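You operate a simulated robot arm through the tools that you are given. There is no shell and no other tool. Be economical: measure what you need, move in short steps, check, and stop when the job is done.

Carry out the task below with a simulated robot arm. There is one attempt and no reset: what you move stays moved.

TASK
Put the jug on the white plate. Then take the dishwasher tablet from the worktop under the wall shelves and put it on top of the green peas tin.

It is judged by the outcome, as a careful person would: the job done as asked, and still so three seconds after it is handed in. It fails if anything else is knocked over, pushed out of place, dropped, spilled or broken.

THE ROBOT
A 7-joint arm with a two-finger parallel gripper, fixed in place. Base frame: the origin is at the foot of the arm, x ahead of it, y to its left, z up; the work surface is at about z = 0.9. Lengths are in m, angles in rad, forces in N, time in s.
With the tool pointing down near the work surface it reaches from about 0.3 to 0.68 m from the base axis. Its first joint turns from -1.152 to 1.152 rad. Payload 1.57 kg.
Tool frame: the origin (TCP) lies between the finger pads and is the grasp point; the fingertips stand 0.03 m ahead of it; z points along the fingers, y is the line along which they close. The gripper opens to 0.11 m. The fingers are 0.024 m wide and 0.012 m thick; the gripper's body (0.048 by 0.112 m) begins 0.078 m behind the TCP.
Orientation is told as [roll, pitch, yaw] about the base's x, y, z axes, in that order, counted from this pose: with the fingers straight down and closing along the base's y, the tool's x points along the base's -x, its y along +y and its z along -z.

THE INTERFACE
- The arm moves only by the tool play_rows. Its argument "deltas" is a list of rows, each an object of numbers (a shift or turn left out is 0, a gripper value left out holds the last): "dx", "dy", "dz": the shift along the tool's x, y, z in m; "rx", "ry", "rz": the turn, a rotation vector about the tool's x, y, z in rad; "claw": the finger opening in m, from 0 to 0.11. In form: [{"dx": .., "dy": .., "dz": .., "rx": .., "ry": .., "rz": .., "claw": ..}, ...]. A call has 1 to 12 rows; each row is the pose to reach, as a shift and turn from the pose commanded when the call began, along the tool's axes at that moment. A row lasts 0.2 s, in which the tool goes at most 0.05 m and 0.15 rad; a call with a longer step from one row to the next is refused whole, and so is a gripper value outside its range. A pose out of reach is approached as far as the arm can. The call stops where the force on the tool passes 40 N (or 10 N more than at its start, if that is more) or the arm is blocked; 0.2 s more then pass. The fingers move at their own pace (about 0.108 m/s each) and stop on an object; they squeeze with about 41 N. The grip force told is the motor's: it shows also when the fingers shut on nothing. Time passes only in rows, and 0.2 s behind the last, so rows that repeat a pose let the fingers close. It gives the time, the measured TCP pose, the force on the tool (base axes), the opening and the grip force at its end, in the units of the frame above (readings bear some noise).
- Cameras (640 x 400 px; columns grow to the right, rows downward): "scene" is fixed at [0.1597, -0.3824, 1.4097]; the picture's right is [0.83, -0.55, 0.00], its down [-0.28, -0.42, -0.86] and it looks along [0.48, 0.72, -0.50] (base axes); focal length 351 px, centre (320, 200). "wrist" rides on the gripper at [-0.036, 0, -0.08] in the tool frame; the picture's right is [0.00, -1.00, 0.00], its down [0.97, 0.00, -0.24] and it looks along [0.24, 0.00, 0.97] (tool axes); focal length 218 px, centre (320, 200).
- get_image(camera): a new picture of that camera. No time passes.
- measure_at(camera, pixels): for up to 12 pixels [column, row] of the newest picture of that camera ("zoom" is the newest enlarged one), the place [x, y, z] in the base frame of the surface seen there, good to about 0.003 m. No time passes.
- zoom(camera, box): a new picture of the part [left, top, right, bottom] of that camera's present view, enlarged. No time passes.
- close_job(): hands the job in; it is judged then, once.

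Work in short steps. Measure before you move; look again where a grasp or a placing could have gone wrong, and mend it. You have 80 turns and 34 pictures in all, the two below and enlarged ones among them. Open the gripper and draw the arm clear of the work before you hand the job in, unless the task says otherwise; then end with one line.

The tools are called after "Request:" by a JSON object that holds its "op" and its "data". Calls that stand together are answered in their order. play_rows: Moves the arm, as the interface text tells. Its arguments: {"type":"object","properties":{"deltas":{"type":"array","items":{"type":"object","properties":{"dx":{"type":"number"},"dy":{"type":"number"},"dz":{"type":"number"},"rx":{"type":"number"},"ry":{"type":"number"},"rz":{"type":"number"},"claw":{"type":"number"}}}}},"required":["deltas"]} The other tools are called the same way: get_image (camera) takes a picture; measure_at (camera, pixels) gives the place of the surface under pixels of a picture; zoom (camera, box) takes an enlarged picture of a part of a camera's view; close_job () hands the job in.

At the start:

```text
t: 0.0
ee_pos: [0.3682, 0.2431, 1.1738]
tcp_rot: [0.0, 0.0, 0.0]
wrist_force: [-0.4, -0.6, 0.2]
opening: 0.1101
grasp_force: 0.0
```

scene: 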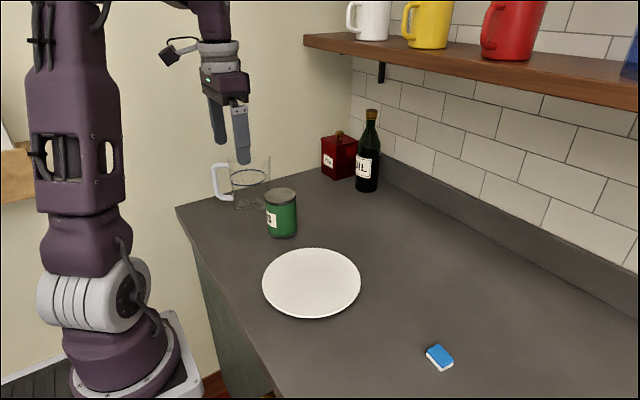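
wrist: 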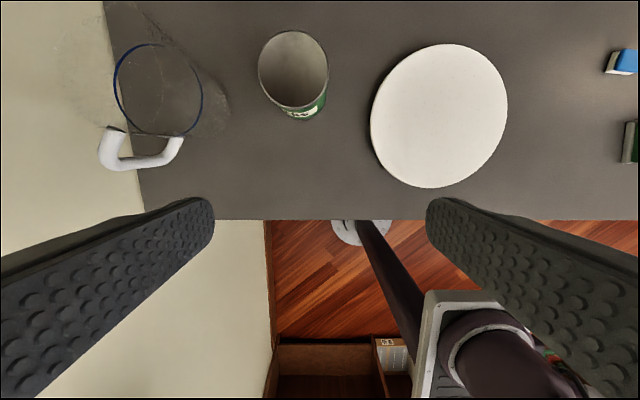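

The jug is clear glass with a white handle (scene ~(222,183)); the plate is at ~(312,282), the tin at (281,212) and the tablet at (439,357). I'll zoom in and measure.

Request:
{"op": "zoom", "data": {"camera": "scene", "box": [190, 140, 318, 250]}}

Request:
{"op": "measure_at", "data": {"camera": "scene", "pixels": [[312, 282], [264, 282], [360, 282], [312, 250], [312, 317], [282, 194], [268, 195], [296, 195], [281, 236], [439, 352], [220, 183], [216, 165]]}}

Request:
{"op": "measure_at", "data": {"camera": "wrist", "pixels": [[109, 140], [125, 162], [150, 160], [175, 147], [118, 130], [116, 80], [202, 95], [160, 45], [160, 135], [440, 115], [295, 70], [160, 90]]}}

```text
3.64 times, centred on (254, 195) of scene
```

zoom: 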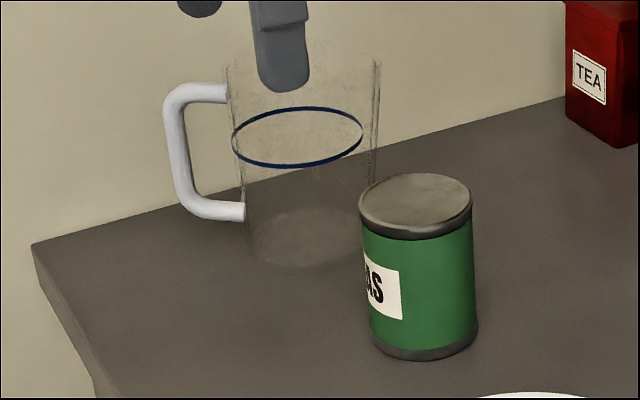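

```text
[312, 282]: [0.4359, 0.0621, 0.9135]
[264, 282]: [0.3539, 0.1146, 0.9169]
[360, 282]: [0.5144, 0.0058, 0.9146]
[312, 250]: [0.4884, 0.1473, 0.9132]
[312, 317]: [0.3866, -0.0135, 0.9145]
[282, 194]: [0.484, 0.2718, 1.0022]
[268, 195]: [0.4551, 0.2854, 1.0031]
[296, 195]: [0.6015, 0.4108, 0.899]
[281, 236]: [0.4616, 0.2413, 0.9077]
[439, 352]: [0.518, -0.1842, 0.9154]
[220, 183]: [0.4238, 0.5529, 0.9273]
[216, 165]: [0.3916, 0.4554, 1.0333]
```

```text
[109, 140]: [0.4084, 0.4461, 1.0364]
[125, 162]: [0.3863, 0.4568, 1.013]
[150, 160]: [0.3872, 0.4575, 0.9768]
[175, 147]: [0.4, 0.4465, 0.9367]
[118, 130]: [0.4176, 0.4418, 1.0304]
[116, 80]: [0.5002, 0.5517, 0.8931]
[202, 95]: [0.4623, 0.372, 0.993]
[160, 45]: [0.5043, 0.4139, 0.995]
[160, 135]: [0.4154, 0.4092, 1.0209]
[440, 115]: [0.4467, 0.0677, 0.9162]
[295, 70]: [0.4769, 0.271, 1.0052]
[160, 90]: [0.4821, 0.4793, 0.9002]
```

Reading the jug's outline from the enlarged picture.

Request:
{"op": "measure_at", "data": {"camera": "zoom", "pixels": [[232, 145], [362, 130], [300, 108], [300, 165], [228, 70], [379, 65], [376, 150], [246, 235], [370, 230], [305, 265], [228, 92], [170, 100]]}}

Request:
{"op": "zoom", "data": {"camera": "wrist", "box": [80, 0, 260, 180]}}

```text
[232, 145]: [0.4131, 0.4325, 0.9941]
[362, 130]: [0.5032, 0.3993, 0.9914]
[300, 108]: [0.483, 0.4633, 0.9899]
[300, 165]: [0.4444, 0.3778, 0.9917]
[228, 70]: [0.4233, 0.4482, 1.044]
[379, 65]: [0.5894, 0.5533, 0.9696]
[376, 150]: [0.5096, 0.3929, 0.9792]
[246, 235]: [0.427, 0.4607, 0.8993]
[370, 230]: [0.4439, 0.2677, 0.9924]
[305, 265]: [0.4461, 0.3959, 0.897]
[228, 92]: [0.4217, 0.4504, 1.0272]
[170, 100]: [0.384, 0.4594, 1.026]
```

```text
2.22 times, centred on (170, 90) of wrist
```

zoom: 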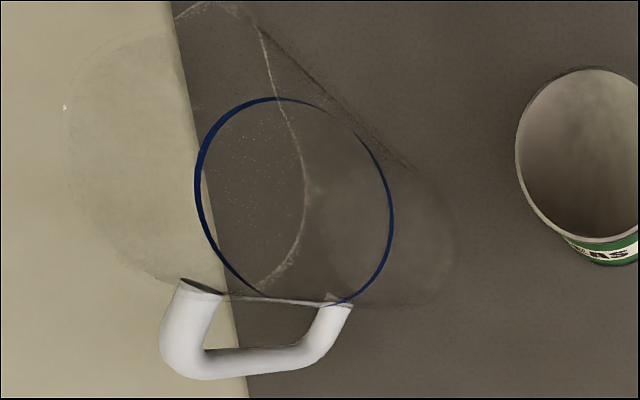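

Jug: a cylinder about 0.095 m across, centred near (0.460, 0.418), with its rim at z≈1.05. Moving over it to check centring from the wrist camera.

Request:
{"op": "play_rows", "data": {"deltas": [{"dx": -0.018, "dy": 0.035, "claw": 0.11}, {"dx": -0.036, "dy": 0.07}, {"dx": -0.055, "dy": 0.105}, {"dx": -0.074, "dy": 0.14}, {"dx": -0.092, "dy": 0.175}, {"dx": -0.092, "dy": 0.175}]}}

Request:
{"op": "get_image", "data": {"camera": "wrist"}}

Request:
{"op": "zoom", "data": {"camera": "scene", "box": [190, 100, 318, 210]}}

```text
t: 1.4
ee_pos: [0.4415, 0.3837, 1.1731]
tcp_rot: [0.001, 0.001, 0.0]
wrist_force: [1.0, -0.9, -0.6]
opening: 0.1098
grasp_force: 0.0
out of reach, approached as far as the arm can: row 5, 6
```

```text
29 pictures are left
```

wrist: 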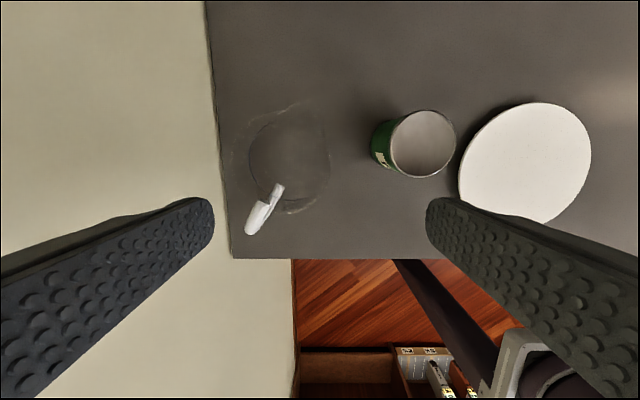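

```text
3.64 times, centred on (254, 155) of scene
```

zoom: 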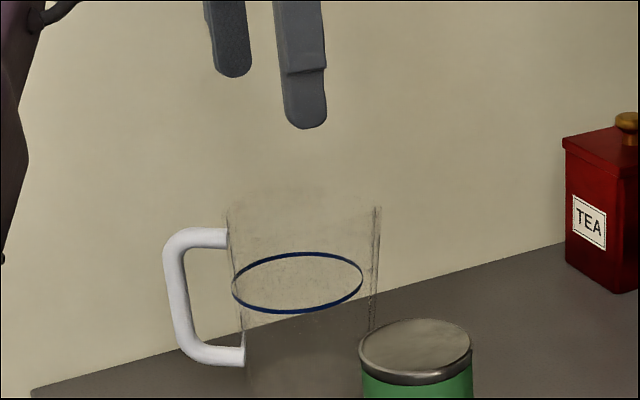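

The jug is out of reach at this height, so I'll drop to z≈1.10, still above the rim at 1.05, and check the pose.

Request:
{"op": "play_rows", "data": {"deltas": [{"dz": 0.025}, {"dz": 0.05}, {"dz": 0.075}, {"dz": 0.075}]}}

Request:
{"op": "zoom", "data": {"camera": "scene", "box": [190, 120, 318, 230]}}

Request:
{"op": "zoom", "data": {"camera": "wrist", "box": [160, 50, 480, 250]}}

```text
t: 2.4
ee_pos: [0.4413, 0.3842, 1.099]
tcp_rot: [-0.001, 0.0, -0.001]
wrist_force: [-0.8, 0.5, -1.4]
opening: 0.1099
grasp_force: 0.1
```

```text
3.64 times, centred on (254, 175) of scene
```

zoom: 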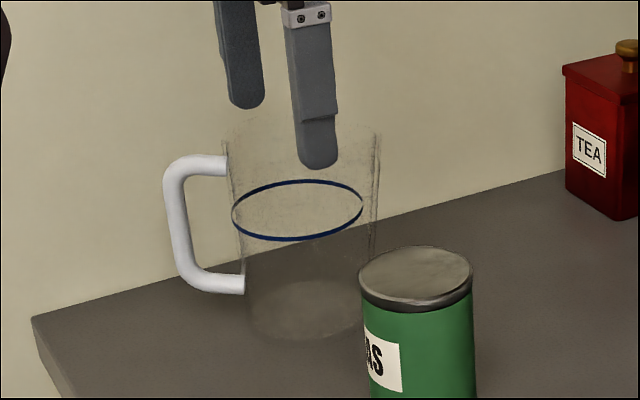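

```text
2.00 times, centred on (320, 150) of wrist
```

zoom: 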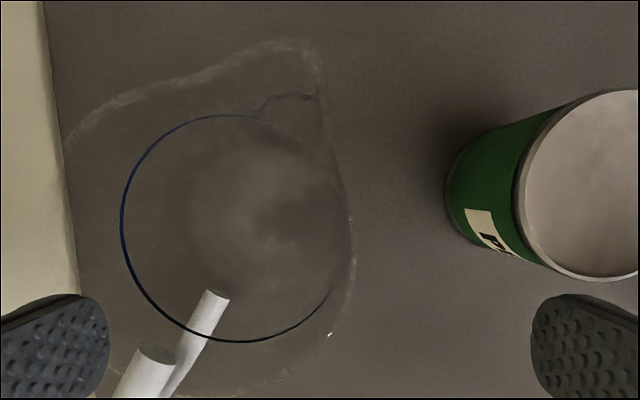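

The rim has a spout on the far side and the handle at lower left. Measuring the band and rim points to get the exact axis.

Request:
{"op": "measure_at", "data": {"camera": "zoom", "pixels": [[121, 225], [150, 148], [180, 125], [225, 115], [240, 342], [150, 305], [300, 322], [190, 330], [353, 260], [352, 220], [330, 333], [328, 294]]}}

```text
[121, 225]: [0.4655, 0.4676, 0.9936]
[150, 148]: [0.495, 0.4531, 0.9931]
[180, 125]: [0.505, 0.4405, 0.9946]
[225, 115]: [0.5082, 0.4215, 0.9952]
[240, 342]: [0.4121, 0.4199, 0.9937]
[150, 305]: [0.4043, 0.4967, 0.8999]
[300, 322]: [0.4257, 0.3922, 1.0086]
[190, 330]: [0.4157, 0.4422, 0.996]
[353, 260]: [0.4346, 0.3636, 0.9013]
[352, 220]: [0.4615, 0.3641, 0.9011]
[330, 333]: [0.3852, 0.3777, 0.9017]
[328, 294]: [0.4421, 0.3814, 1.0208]
```

Axis ≈ (0.460, 0.419), diameter ~0.096. Centring above it at this height.

Request:
{"op": "play_rows", "data": {"deltas": [{"dx": -0.0095, "dy": 0.0175}, {"dx": -0.0187, "dy": 0.0346}, {"dx": -0.0187, "dy": 0.0346}]}}

Request:
{"op": "get_image", "data": {"camera": "wrist"}}

```text
t: 3.2
ee_pos: [0.4603, 0.4181, 1.0967]
tcp_rot: [0.0, 0.001, 0.002]
wrist_force: [0.7, 0.0, 0.4]
opening: 0.11
grasp_force: 0.1
```

```text
25 pictures are left
```

wrist: 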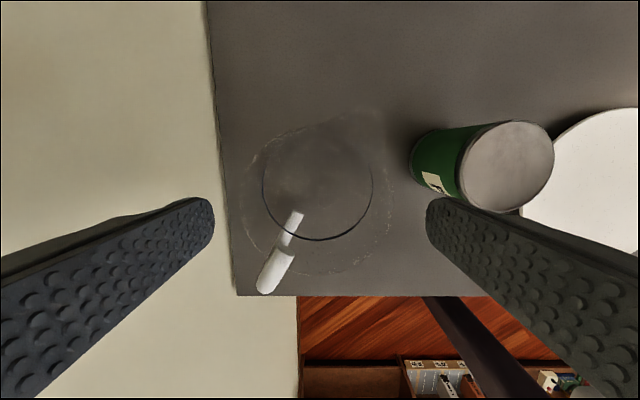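

Jug rim (cols ~243–397) is centred between the fingers (213, 427). Descending to z≈1.0.

Request:
{"op": "play_rows", "data": {"deltas": [{"dz": 0.015}, {"dz": 0.03}, {"dz": 0.045}, {"dz": 0.06}, {"dz": 0.075}, {"dz": 0.09}, {"dz": 0.095}]}}

Request:
{"op": "zoom", "data": {"camera": "scene", "box": [190, 120, 318, 230]}}

```text
t: 4.8
ee_pos: [0.4611, 0.4176, 1.0031]
tcp_rot: [-0.001, 0.0, 0.0]
wrist_force: [0.5, -0.3, 1.4]
opening: 0.1099
grasp_force: 0.2
```

```text
3.64 times, centred on (254, 175) of scene
```

zoom: 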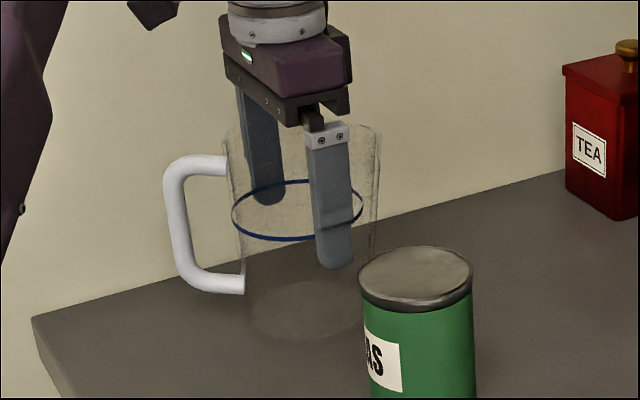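

Fingers straddle the jug with no contact. Closing.

Request:
{"op": "play_rows", "data": {"deltas": [{"claw": 0.085}, {"claw": 0.085}, {"claw": 0.085}, {"claw": 0.085}]}}

```text
t: 5.8
ee_pos: [0.4603, 0.4189, 1.0034]
tcp_rot: [0.001, 0.0, 0.0]
wrist_force: [0.2, 1.0, 1.9]
opening: 0.0915
grasp_force: 41.3
```

Gripped at 0.0915 with 41 N. A small test lift, then a look.

Request:
{"op": "play_rows", "data": {"deltas": [{"dz": -0.01, "claw": 0.08}, {"dz": -0.025}, {"dz": -0.04}, {"dx": 0.02, "dz": -0.055}, {"dx": 0.04, "dz": -0.075}, {"dx": 0.06, "dz": -0.1}, {"dx": 0.065, "dz": -0.125}, {"dx": 0.065, "dz": -0.15}, {"dx": 0.065, "dz": -0.15}]}}

Request:
{"op": "get_image", "data": {"camera": "scene"}}

```text
t: 7.8
ee_pos: [0.3949, 0.4182, 1.1544]
tcp_rot: [0.0, 0.0, 0.001]
wrist_force: [-0.3, -0.1, -3.4]
opening: 0.0909
grasp_force: 41.3
```

```text
23 pictures are left
```

scene: 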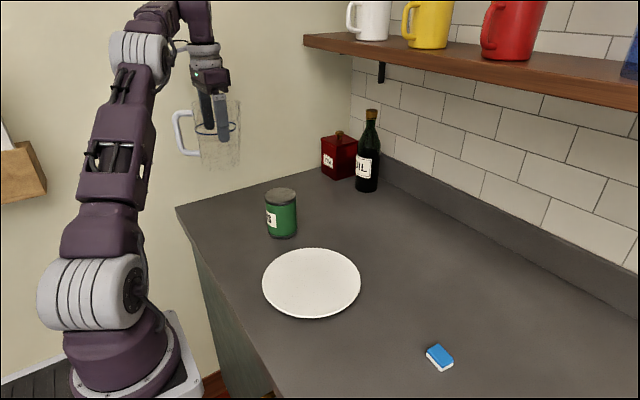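

The jug is lifted level with its bottom at ~1.05, clear of the tin top (1.003). Carrying it over the plate.

Request:
{"op": "play_rows", "data": {"deltas": [{"dy": -0.02}, {"dy": -0.055}, {"dy": -0.09}, {"dy": -0.125}, {"dy": -0.16}, {"dy": -0.195}, {"dy": -0.23, "dx": -0.01}, {"dy": -0.265, "dx": -0.02}, {"dy": -0.3, "dx": -0.03}, {"dy": -0.335, "dx": -0.041}, {"dy": -0.354, "dx": -0.041}, {"dy": -0.354, "dx": -0.041}]}}

Request:
{"op": "get_image", "data": {"camera": "scene"}}

```text
t: 10.4
ee_pos: [0.4358, 0.0642, 1.1532]
tcp_rot: [0.0, 0.0, 0.0]
wrist_force: [0.4, 0.7, -3.8]
opening: 0.0909
grasp_force: 40.8
```

```text
22 pictures are left
```

scene: 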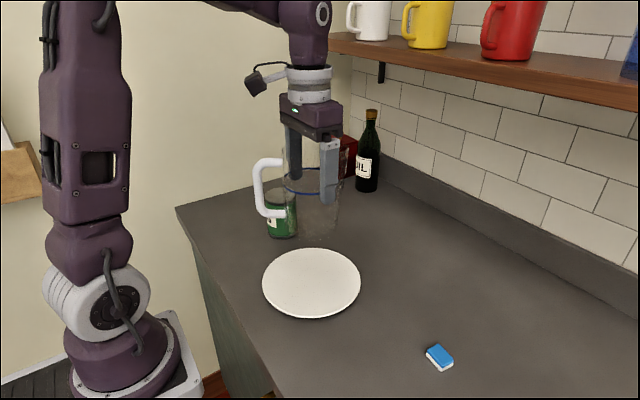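

Over the plate. Lowering to just above contact (TCP ~1.024).

Request:
{"op": "play_rows", "data": {"deltas": [{"dz": 0.025}, {"dz": 0.05}, {"dz": 0.075}, {"dz": 0.1}, {"dz": 0.115}, {"dz": 0.125}, {"dz": 0.129}, {"dz": 0.129}]}}

Request:
{"op": "zoom", "data": {"camera": "scene", "box": [232, 190, 392, 330]}}

```text
t: 12.2
ee_pos: [0.4368, 0.0647, 1.0238]
tcp_rot: [-0.001, 0.001, 0.001]
wrist_force: [-0.4, -0.4, -2.8]
opening: 0.0907
grasp_force: 41.1
```

```text
2.86 times, centred on (312, 260) of scene
```

zoom: 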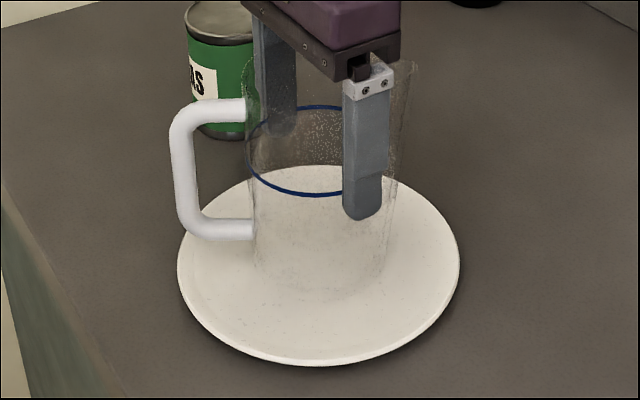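

Not yet touching (force −2.8 N). Lowering in 2 mm steps, watching for contact.

Request:
{"op": "play_rows", "data": {"deltas": [{"dz": 0.002}, {"dz": 0.004}, {"dz": 0.005}, {"dz": 0.006}, {"dz": 0.006}]}}

```text
t: 13.4
ee_pos: [0.437, 0.0642, 1.0184]
tcp_rot: [-0.001, -0.005, 0.0]
wrist_force: [2.4, 0.0, 23.0]
opening: 0.0899
grasp_force: 41.3
```

Contact, at 23 N. Easing back about 1 mm, then opening.

Request:
{"op": "play_rows", "data": {"deltas": [{"dz": -0.001}, {"dz": -0.001}]}}

Request:
{"op": "play_rows", "data": {"deltas": [{"claw": 0.11}, {"claw": 0.11}, {"claw": 0.11}]}}

Request:
{"op": "zoom", "data": {"camera": "scene", "box": [232, 190, 392, 330]}}

```text
t: 14.0
ee_pos: [0.4362, 0.064, 1.0183]
tcp_rot: [0.001, 0.002, -0.001]
wrist_force: [0.8, 0.5, 1.8]
opening: 0.0896
grasp_force: 41.1
```

```text
t: 14.8
ee_pos: [0.436, 0.0647, 1.0197]
tcp_rot: [-0.001, 0.0, 0.0]
wrist_force: [0.0, -0.1, 0.6]
opening: 0.1103
grasp_force: 0.0
```

```text
2.86 times, centred on (312, 260) of scene
```

zoom: 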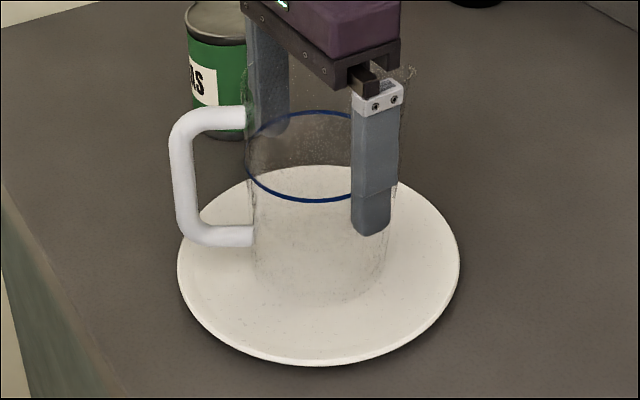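

The jug stands upright on the plate. Rising straight up, then moving toward the tablet near (0.518, −0.184).

Request:
{"op": "play_rows", "data": {"deltas": [{"dz": -0.015}, {"dz": -0.03}, {"dz": -0.05}, {"dz": -0.07}, {"dz": -0.095}, {"dz": -0.12}, {"dz": -0.14}, {"dz": -0.14}]}}

Request:
{"op": "play_rows", "data": {"deltas": [{"dx": -0.01, "dy": -0.03}, {"dx": -0.02, "dy": -0.065}, {"dx": -0.03, "dy": -0.1}, {"dx": -0.04, "dy": -0.135}, {"dx": -0.05, "dy": -0.17}, {"dx": -0.06, "dy": -0.205}, {"dx": -0.07, "dy": -0.235}, {"dx": -0.082, "dy": -0.248}, {"dx": -0.082, "dy": -0.248}]}}

Request:
{"op": "get_image", "data": {"camera": "wrist"}}

Request:
{"op": "get_image", "data": {"camera": "scene"}}

```text
t: 16.6
ee_pos: [0.4357, 0.0633, 1.1604]
tcp_rot: [0.001, 0.0, 0.0]
wrist_force: [-0.7, 0.6, 0.9]
opening: 0.1099
grasp_force: 0.0
```

```text
t: 18.6
ee_pos: [0.5185, -0.184, 1.1585]
tcp_rot: [0.0, -0.001, -0.001]
wrist_force: [0.2, 0.2, 0.7]
opening: 0.1098
grasp_force: 0.1
```

```text
19 pictures are left
```

wrist: 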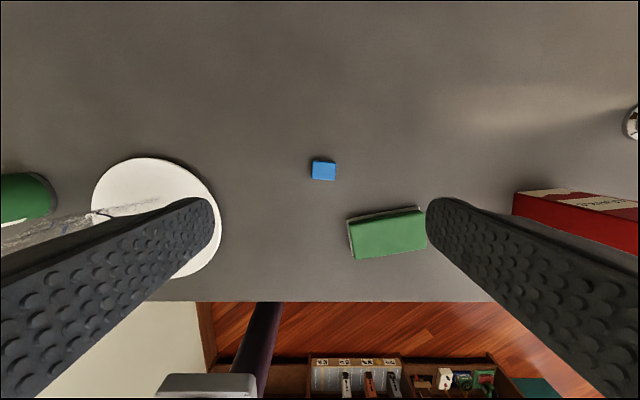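

```text
18 pictures are left
```

scene: 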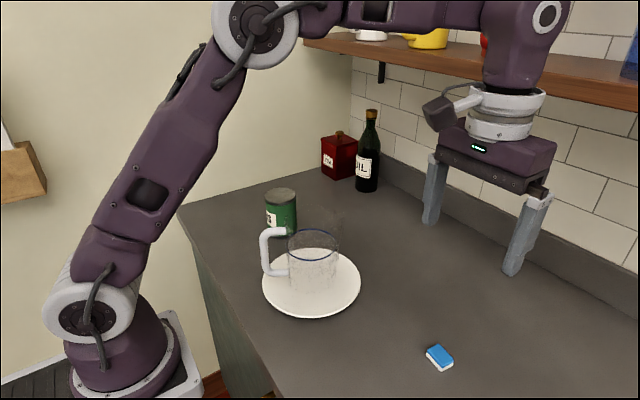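

The jug is stable on the plate. The blue block is at wrist (323,170), with a green sponge-like item nearby at (388,232). Zooming and measuring.

Request:
{"op": "zoom", "data": {"camera": "wrist", "box": [270, 135, 430, 265]}}

Request:
{"op": "measure_at", "data": {"camera": "wrist", "pixels": [[323, 171], [313, 163], [335, 163], [313, 178], [334, 179], [352, 225], [388, 232], [418, 208], [424, 247], [323, 155]]}}

Request:
{"op": "zoom", "data": {"camera": "scene", "box": [400, 330, 480, 385]}}

```text
3.08 times, centred on (350, 200) of wrist
```

zoom: 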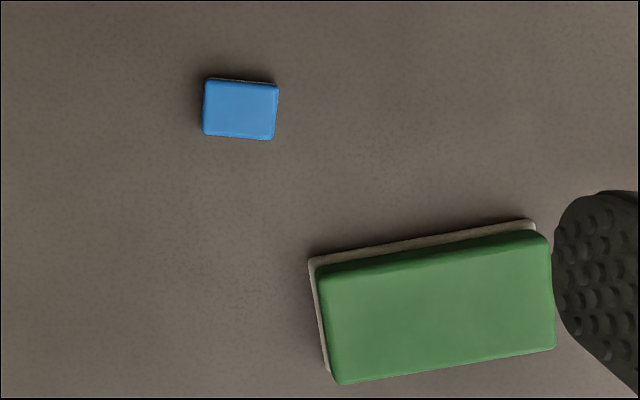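

```text
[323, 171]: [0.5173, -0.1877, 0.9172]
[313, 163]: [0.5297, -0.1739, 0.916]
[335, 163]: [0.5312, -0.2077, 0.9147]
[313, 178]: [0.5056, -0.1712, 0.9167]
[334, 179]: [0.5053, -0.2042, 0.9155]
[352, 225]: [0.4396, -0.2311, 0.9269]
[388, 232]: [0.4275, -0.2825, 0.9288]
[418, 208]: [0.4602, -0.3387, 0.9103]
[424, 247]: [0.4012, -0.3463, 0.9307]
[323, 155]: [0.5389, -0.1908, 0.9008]
```

```text
7.27 times, centred on (440, 358) of scene
```

zoom: 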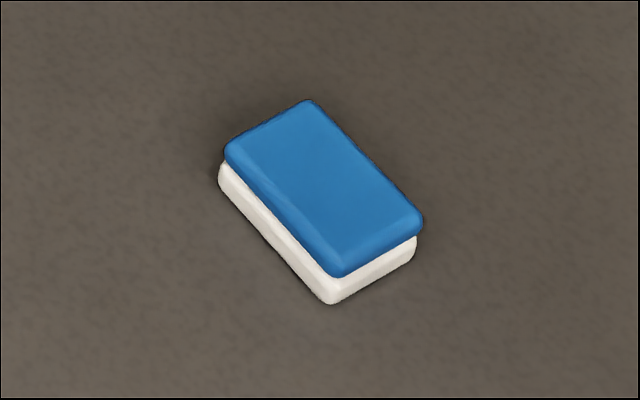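

Tablet centre is (0.518, −0.189), ~0.036 along y, top z≈0.917. I'll narrow the jaws to 0.07 and go down to z≈0.96 first.

Request:
{"op": "play_rows", "data": {"deltas": [{"dz": 0.03, "dy": -0.005, "claw": 0.07}, {"dz": 0.07, "dy": -0.005}, {"dz": 0.11, "dy": -0.005}, {"dz": 0.15, "dy": -0.005}, {"dz": 0.18, "dy": -0.005}, {"dz": 0.195, "dy": -0.005}, {"dz": 0.195, "dy": -0.005}]}}

Request:
{"op": "get_image", "data": {"camera": "wrist"}}

```text
t: 20.2
ee_pos: [0.5177, -0.1897, 0.9637]
tcp_rot: [0.002, -0.001, -0.001]
wrist_force: [0.0, -0.4, 0.5]
opening: 0.0699
grasp_force: 0.0
```

```text
15 pictures are left
```

wrist: 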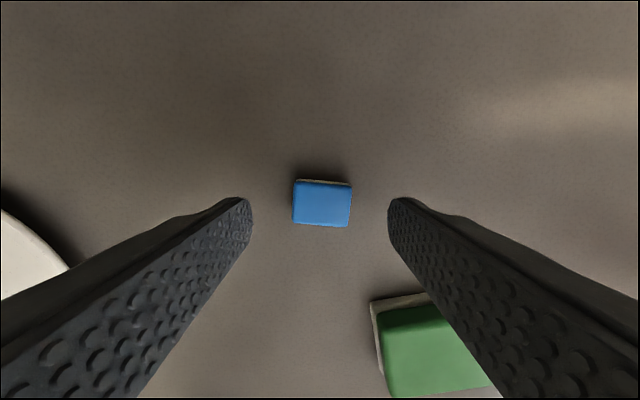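

Tablet is centred (cols 293–351), turned ~4°. I'll align with rz=+0.07 and descend to z≈0.933.

Request:
{"op": "play_rows", "data": {"deltas": [{"dz": 0.01, "rz": 0.07, "dy": -0.001}, {"dz": 0.02, "rz": 0.07, "dy": -0.001}, {"dz": 0.027, "rz": 0.07, "dy": -0.001}, {"dz": 0.03, "rz": 0.07, "dy": -0.001}, {"dz": 0.03, "rz": 0.07, "dy": -0.001}]}}

Request:
{"op": "play_rows", "data": {"deltas": [{"claw": 0.05}, {"claw": 0.03}, {"claw": 0.02}, {"claw": 0.02}]}}

Request:
{"op": "get_image", "data": {"camera": "wrist"}}

```text
t: 21.4
ee_pos: [0.5192, -0.19, 0.9344]
tcp_rot: [0.001, 0.0, -0.071]
wrist_force: [-1.2, 0.0, 0.0]
opening: 0.0699
grasp_force: 0.0
```

```text
t: 22.4
ee_pos: [0.5185, -0.1899, 0.9345]
tcp_rot: [0.0, 0.0, -0.07]
wrist_force: [-0.4, -1.0, -0.1]
opening: 0.0344
grasp_force: 41.3
```

```text
14 pictures are left
```

wrist: 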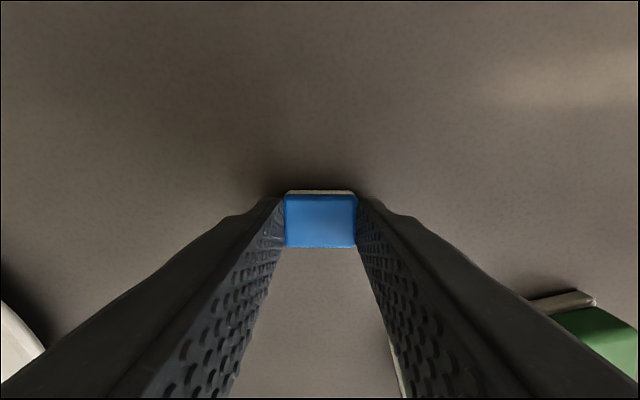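

Tablet held (0.0344, 41 N). Lifting to ~1.17 and squaring the yaw.

Request:
{"op": "play_rows", "data": {"deltas": [{"dz": -0.015}, {"dz": -0.05}, {"dz": -0.09, "rz": -0.03}, {"dz": -0.135, "rz": -0.07}, {"dz": -0.18, "rz": -0.07}, {"dz": -0.22, "rz": -0.07}, {"dz": -0.238, "rz": -0.07}, {"dz": -0.238, "rz": -0.07}]}}

Request:
{"op": "play_rows", "data": {"deltas": [{"dy": 0.03}, {"dy": 0.075}, {"dy": 0.12}, {"dy": 0.165}, {"dy": 0.21}, {"dy": 0.255, "dx": 0.01}, {"dy": 0.3, "dx": 0.02}, {"dy": 0.345, "dx": 0.03}, {"dy": 0.385, "dx": 0.044}, {"dy": 0.41, "dx": 0.044}, {"dy": 0.41, "dx": 0.044}]}}

Request:
{"op": "get_image", "data": {"camera": "wrist"}}

Request:
{"op": "zoom", "data": {"camera": "scene", "box": [210, 100, 370, 320]}}

```text
t: 24.2
ee_pos: [0.518, -0.1896, 1.1728]
tcp_rot: [0.0, 0.0, 0.0]
wrist_force: [0.6, -0.2, -0.7]
opening: 0.0346
grasp_force: 41.0
```

```text
t: 26.6
ee_pos: [0.476, 0.2208, 1.1717]
tcp_rot: [-0.001, -0.001, 0.001]
wrist_force: [-0.2, -1.2, -0.2]
opening: 0.0344
grasp_force: 41.3
```

```text
13 pictures are left
```

wrist: 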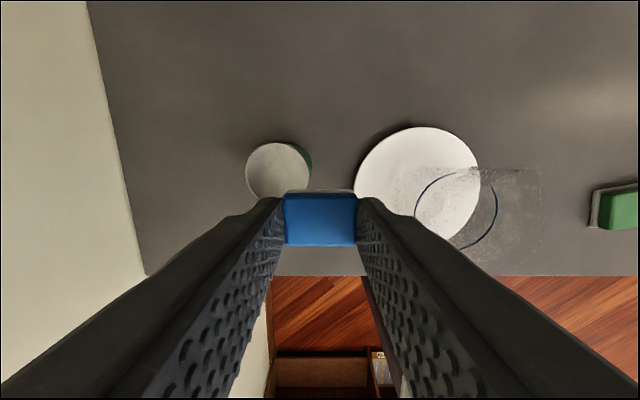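

```text
1.82 times, centred on (290, 210) of scene
```

zoom: 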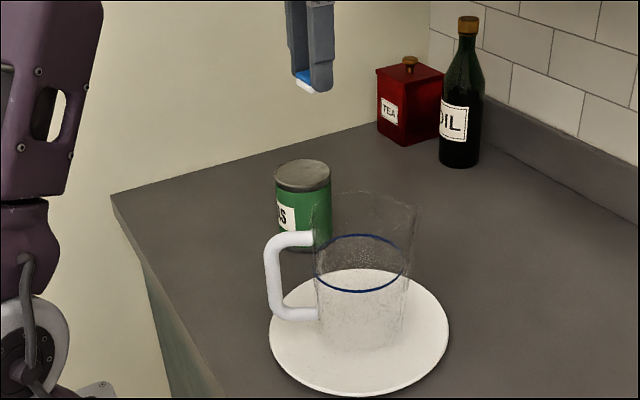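

Tin top visible at wrist (278,171). Measuring its edges and lid.

Request:
{"op": "measure_at", "data": {"camera": "wrist", "pixels": [[278, 171], [249, 170], [306, 168], [278, 145], [258, 150], [298, 150], [265, 196], [278, 185], [265, 171], [292, 171]]}}

```text
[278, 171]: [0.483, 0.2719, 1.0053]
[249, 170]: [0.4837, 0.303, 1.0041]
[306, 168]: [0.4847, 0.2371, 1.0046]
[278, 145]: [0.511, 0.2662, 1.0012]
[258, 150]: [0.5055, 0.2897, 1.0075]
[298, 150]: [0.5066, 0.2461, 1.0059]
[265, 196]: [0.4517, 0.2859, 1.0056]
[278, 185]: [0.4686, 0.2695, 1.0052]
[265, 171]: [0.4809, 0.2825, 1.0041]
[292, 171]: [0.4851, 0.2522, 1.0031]
```

Tin centre (0.479, 0.270), top z≈1.0045. Moving above it and lowering to TCP ~1.05.

Request:
{"op": "play_rows", "data": {"deltas": [{"dy": 0.025, "dx": -0.002}, {"dy": 0.049, "dx": -0.003}, {"dy": 0.049, "dx": -0.003, "dz": 0.03}, {"dy": 0.049, "dx": -0.003, "dz": 0.06}, {"dy": 0.049, "dx": -0.003, "dz": 0.09}, {"dy": 0.049, "dx": -0.003, "dz": 0.11}, {"dy": 0.049, "dx": -0.003, "dz": 0.122}, {"dy": 0.049, "dx": -0.003, "dz": 0.122}]}}

Request:
{"op": "zoom", "data": {"camera": "scene", "box": [236, 150, 336, 250]}}

Request:
{"op": "get_image", "data": {"camera": "wrist"}}

```text
t: 28.4
ee_pos: [0.479, 0.2682, 1.0493]
tcp_rot: [-0.002, -0.001, 0.001]
wrist_force: [0.5, 0.3, -0.1]
opening: 0.0346
grasp_force: 40.9
```

```text
4.00 times, centred on (286, 200) of scene
```

zoom: 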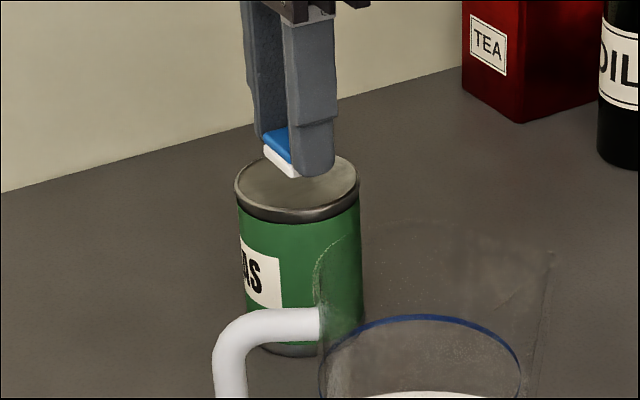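

```text
10 pictures are left
```

wrist: 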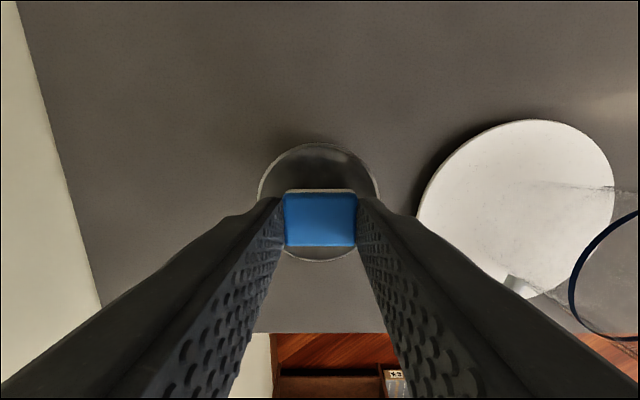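

Centred over the tin, ~10 mm above. Lowering slowly to contact.

Request:
{"op": "play_rows", "data": {"deltas": [{"dz": 0.004}, {"dz": 0.007}, {"dz": 0.009}, {"dz": 0.009}]}}

```text
t: 29.4
ee_pos: [0.4774, 0.2686, 1.0413]
tcp_rot: [-0.001, 0.0, 0.001]
wrist_force: [0.7, 0.4, 0.1]
opening: 0.0347
grasp_force: 41.5
```

Request:
{"op": "play_rows", "data": {"deltas": [{"dz": 0.001}, {"dz": 0.002}, {"dz": 0.002}]}}

Request:
{"op": "zoom", "data": {"camera": "scene", "box": [256, 165, 316, 215]}}

```text
t: 30.2
ee_pos: [0.478, 0.2679, 1.0386]
tcp_rot: [-0.001, -0.001, 0.0]
wrist_force: [0.9, -0.7, 0.1]
opening: 0.0343
grasp_force: 41.3
```

```text
8.00 times, centred on (286, 190) of scene
```

zoom: 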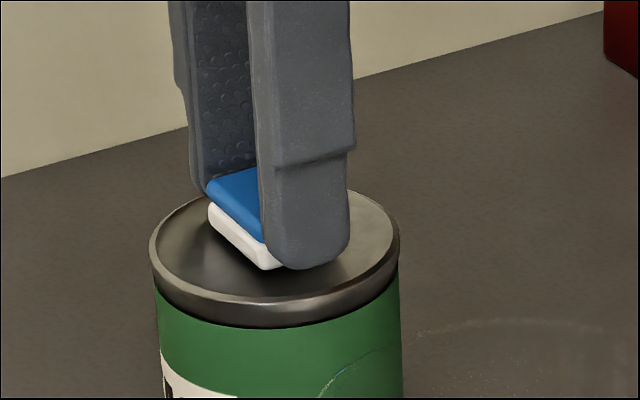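

No contact yet, and the lid looks slightly recessed. Going down further in 1 mm steps.

Request:
{"op": "play_rows", "data": {"deltas": [{"dz": 0.001}, {"dz": 0.001}, {"dz": 0.002}, {"dz": 0.002}]}}

```text
t: 31.2
ee_pos: [0.4764, 0.2689, 1.0366]
tcp_rot: [0.002, -0.001, -0.001]
wrist_force: [-1.0, -2.1, 23.5]
opening: 0.0342
grasp_force: 41.1
```

Contact (23 N). Easing back 1 mm, then opening gently.

Request:
{"op": "play_rows", "data": {"deltas": [{"dz": -0.001}, {"dz": -0.001}]}}

Request:
{"op": "play_rows", "data": {"deltas": [{"claw": 0.04}, {"claw": 0.05}, {"claw": 0.065}, {"claw": 0.065}]}}

Request:
{"op": "zoom", "data": {"camera": "scene", "box": [256, 165, 316, 215]}}

```text
t: 31.8
ee_pos: [0.4779, 0.27, 1.0373]
tcp_rot: [0.001, 0.0, 0.0]
wrist_force: [0.9, 0.6, 17.0]
opening: 0.0346
grasp_force: 41.2
```

```text
t: 32.8
ee_pos: [0.4782, 0.2687, 1.0375]
tcp_rot: [0.0, 0.0, 0.0]
wrist_force: [-0.5, 0.7, 0.4]
opening: 0.065
grasp_force: 0.2
```

```text
8.00 times, centred on (286, 190) of scene
```

zoom: 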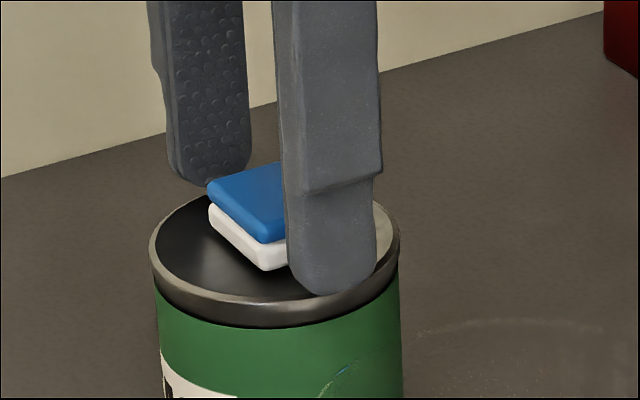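

The tablet rests on the lid. Rising straight up and checking.

Request:
{"op": "play_rows", "data": {"deltas": [{"dz": -0.01}, {"dz": -0.03}, {"dz": -0.06}, {"dz": -0.1}, {"dz": -0.13}, {"dz": -0.13}]}}

Request:
{"op": "play_rows", "data": {"deltas": [{"dx": 0.03}, {"dx": 0.07}, {"dx": 0.11, "claw": 0.11}, {"dx": 0.11}, {"dx": 0.11}]}}

Request:
{"op": "get_image", "data": {"camera": "scene"}}

Request:
{"op": "zoom", "data": {"camera": "scene", "box": [236, 165, 376, 325]}}

```text
t: 34.2
ee_pos: [0.4766, 0.2681, 1.1686]
tcp_rot: [0.0, 0.0, 0.0]
wrist_force: [0.0, 0.0, 0.3]
opening: 0.0649
grasp_force: 0.1
```

```text
t: 35.4
ee_pos: [0.3671, 0.2688, 1.1692]
tcp_rot: [-0.001, 0.001, 0.0]
wrist_force: [-0.1, 0.7, -0.3]
opening: 0.11
grasp_force: 0.1
```

```text
7 pictures are left
```

scene: 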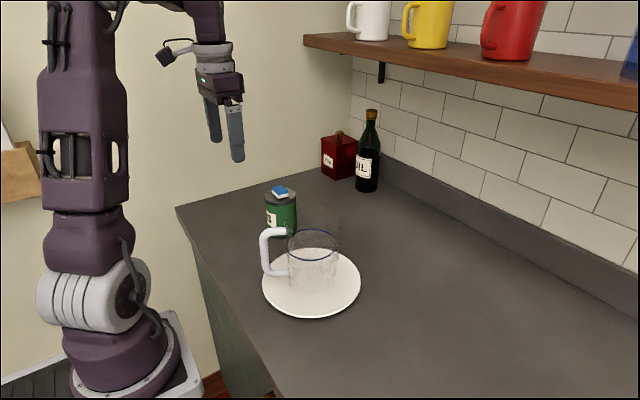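

```text
2.50 times, centred on (306, 245) of scene
```

zoom: 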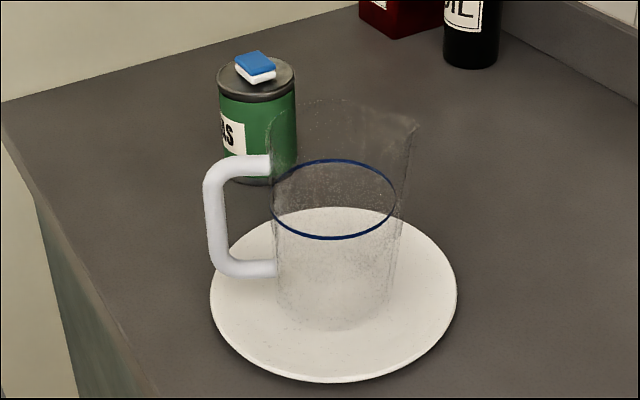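

The jug stands on the plate, the tablet lies on the tin, the gripper is open and the arm is clear. Handing in.

Request:
{"op": "close_job", "data": {}}

```text
The job is handed in.
```

The jug is upright on the white plate and the dishwasher tablet is lying flat on top of the green peas tin; nothing else was moved.
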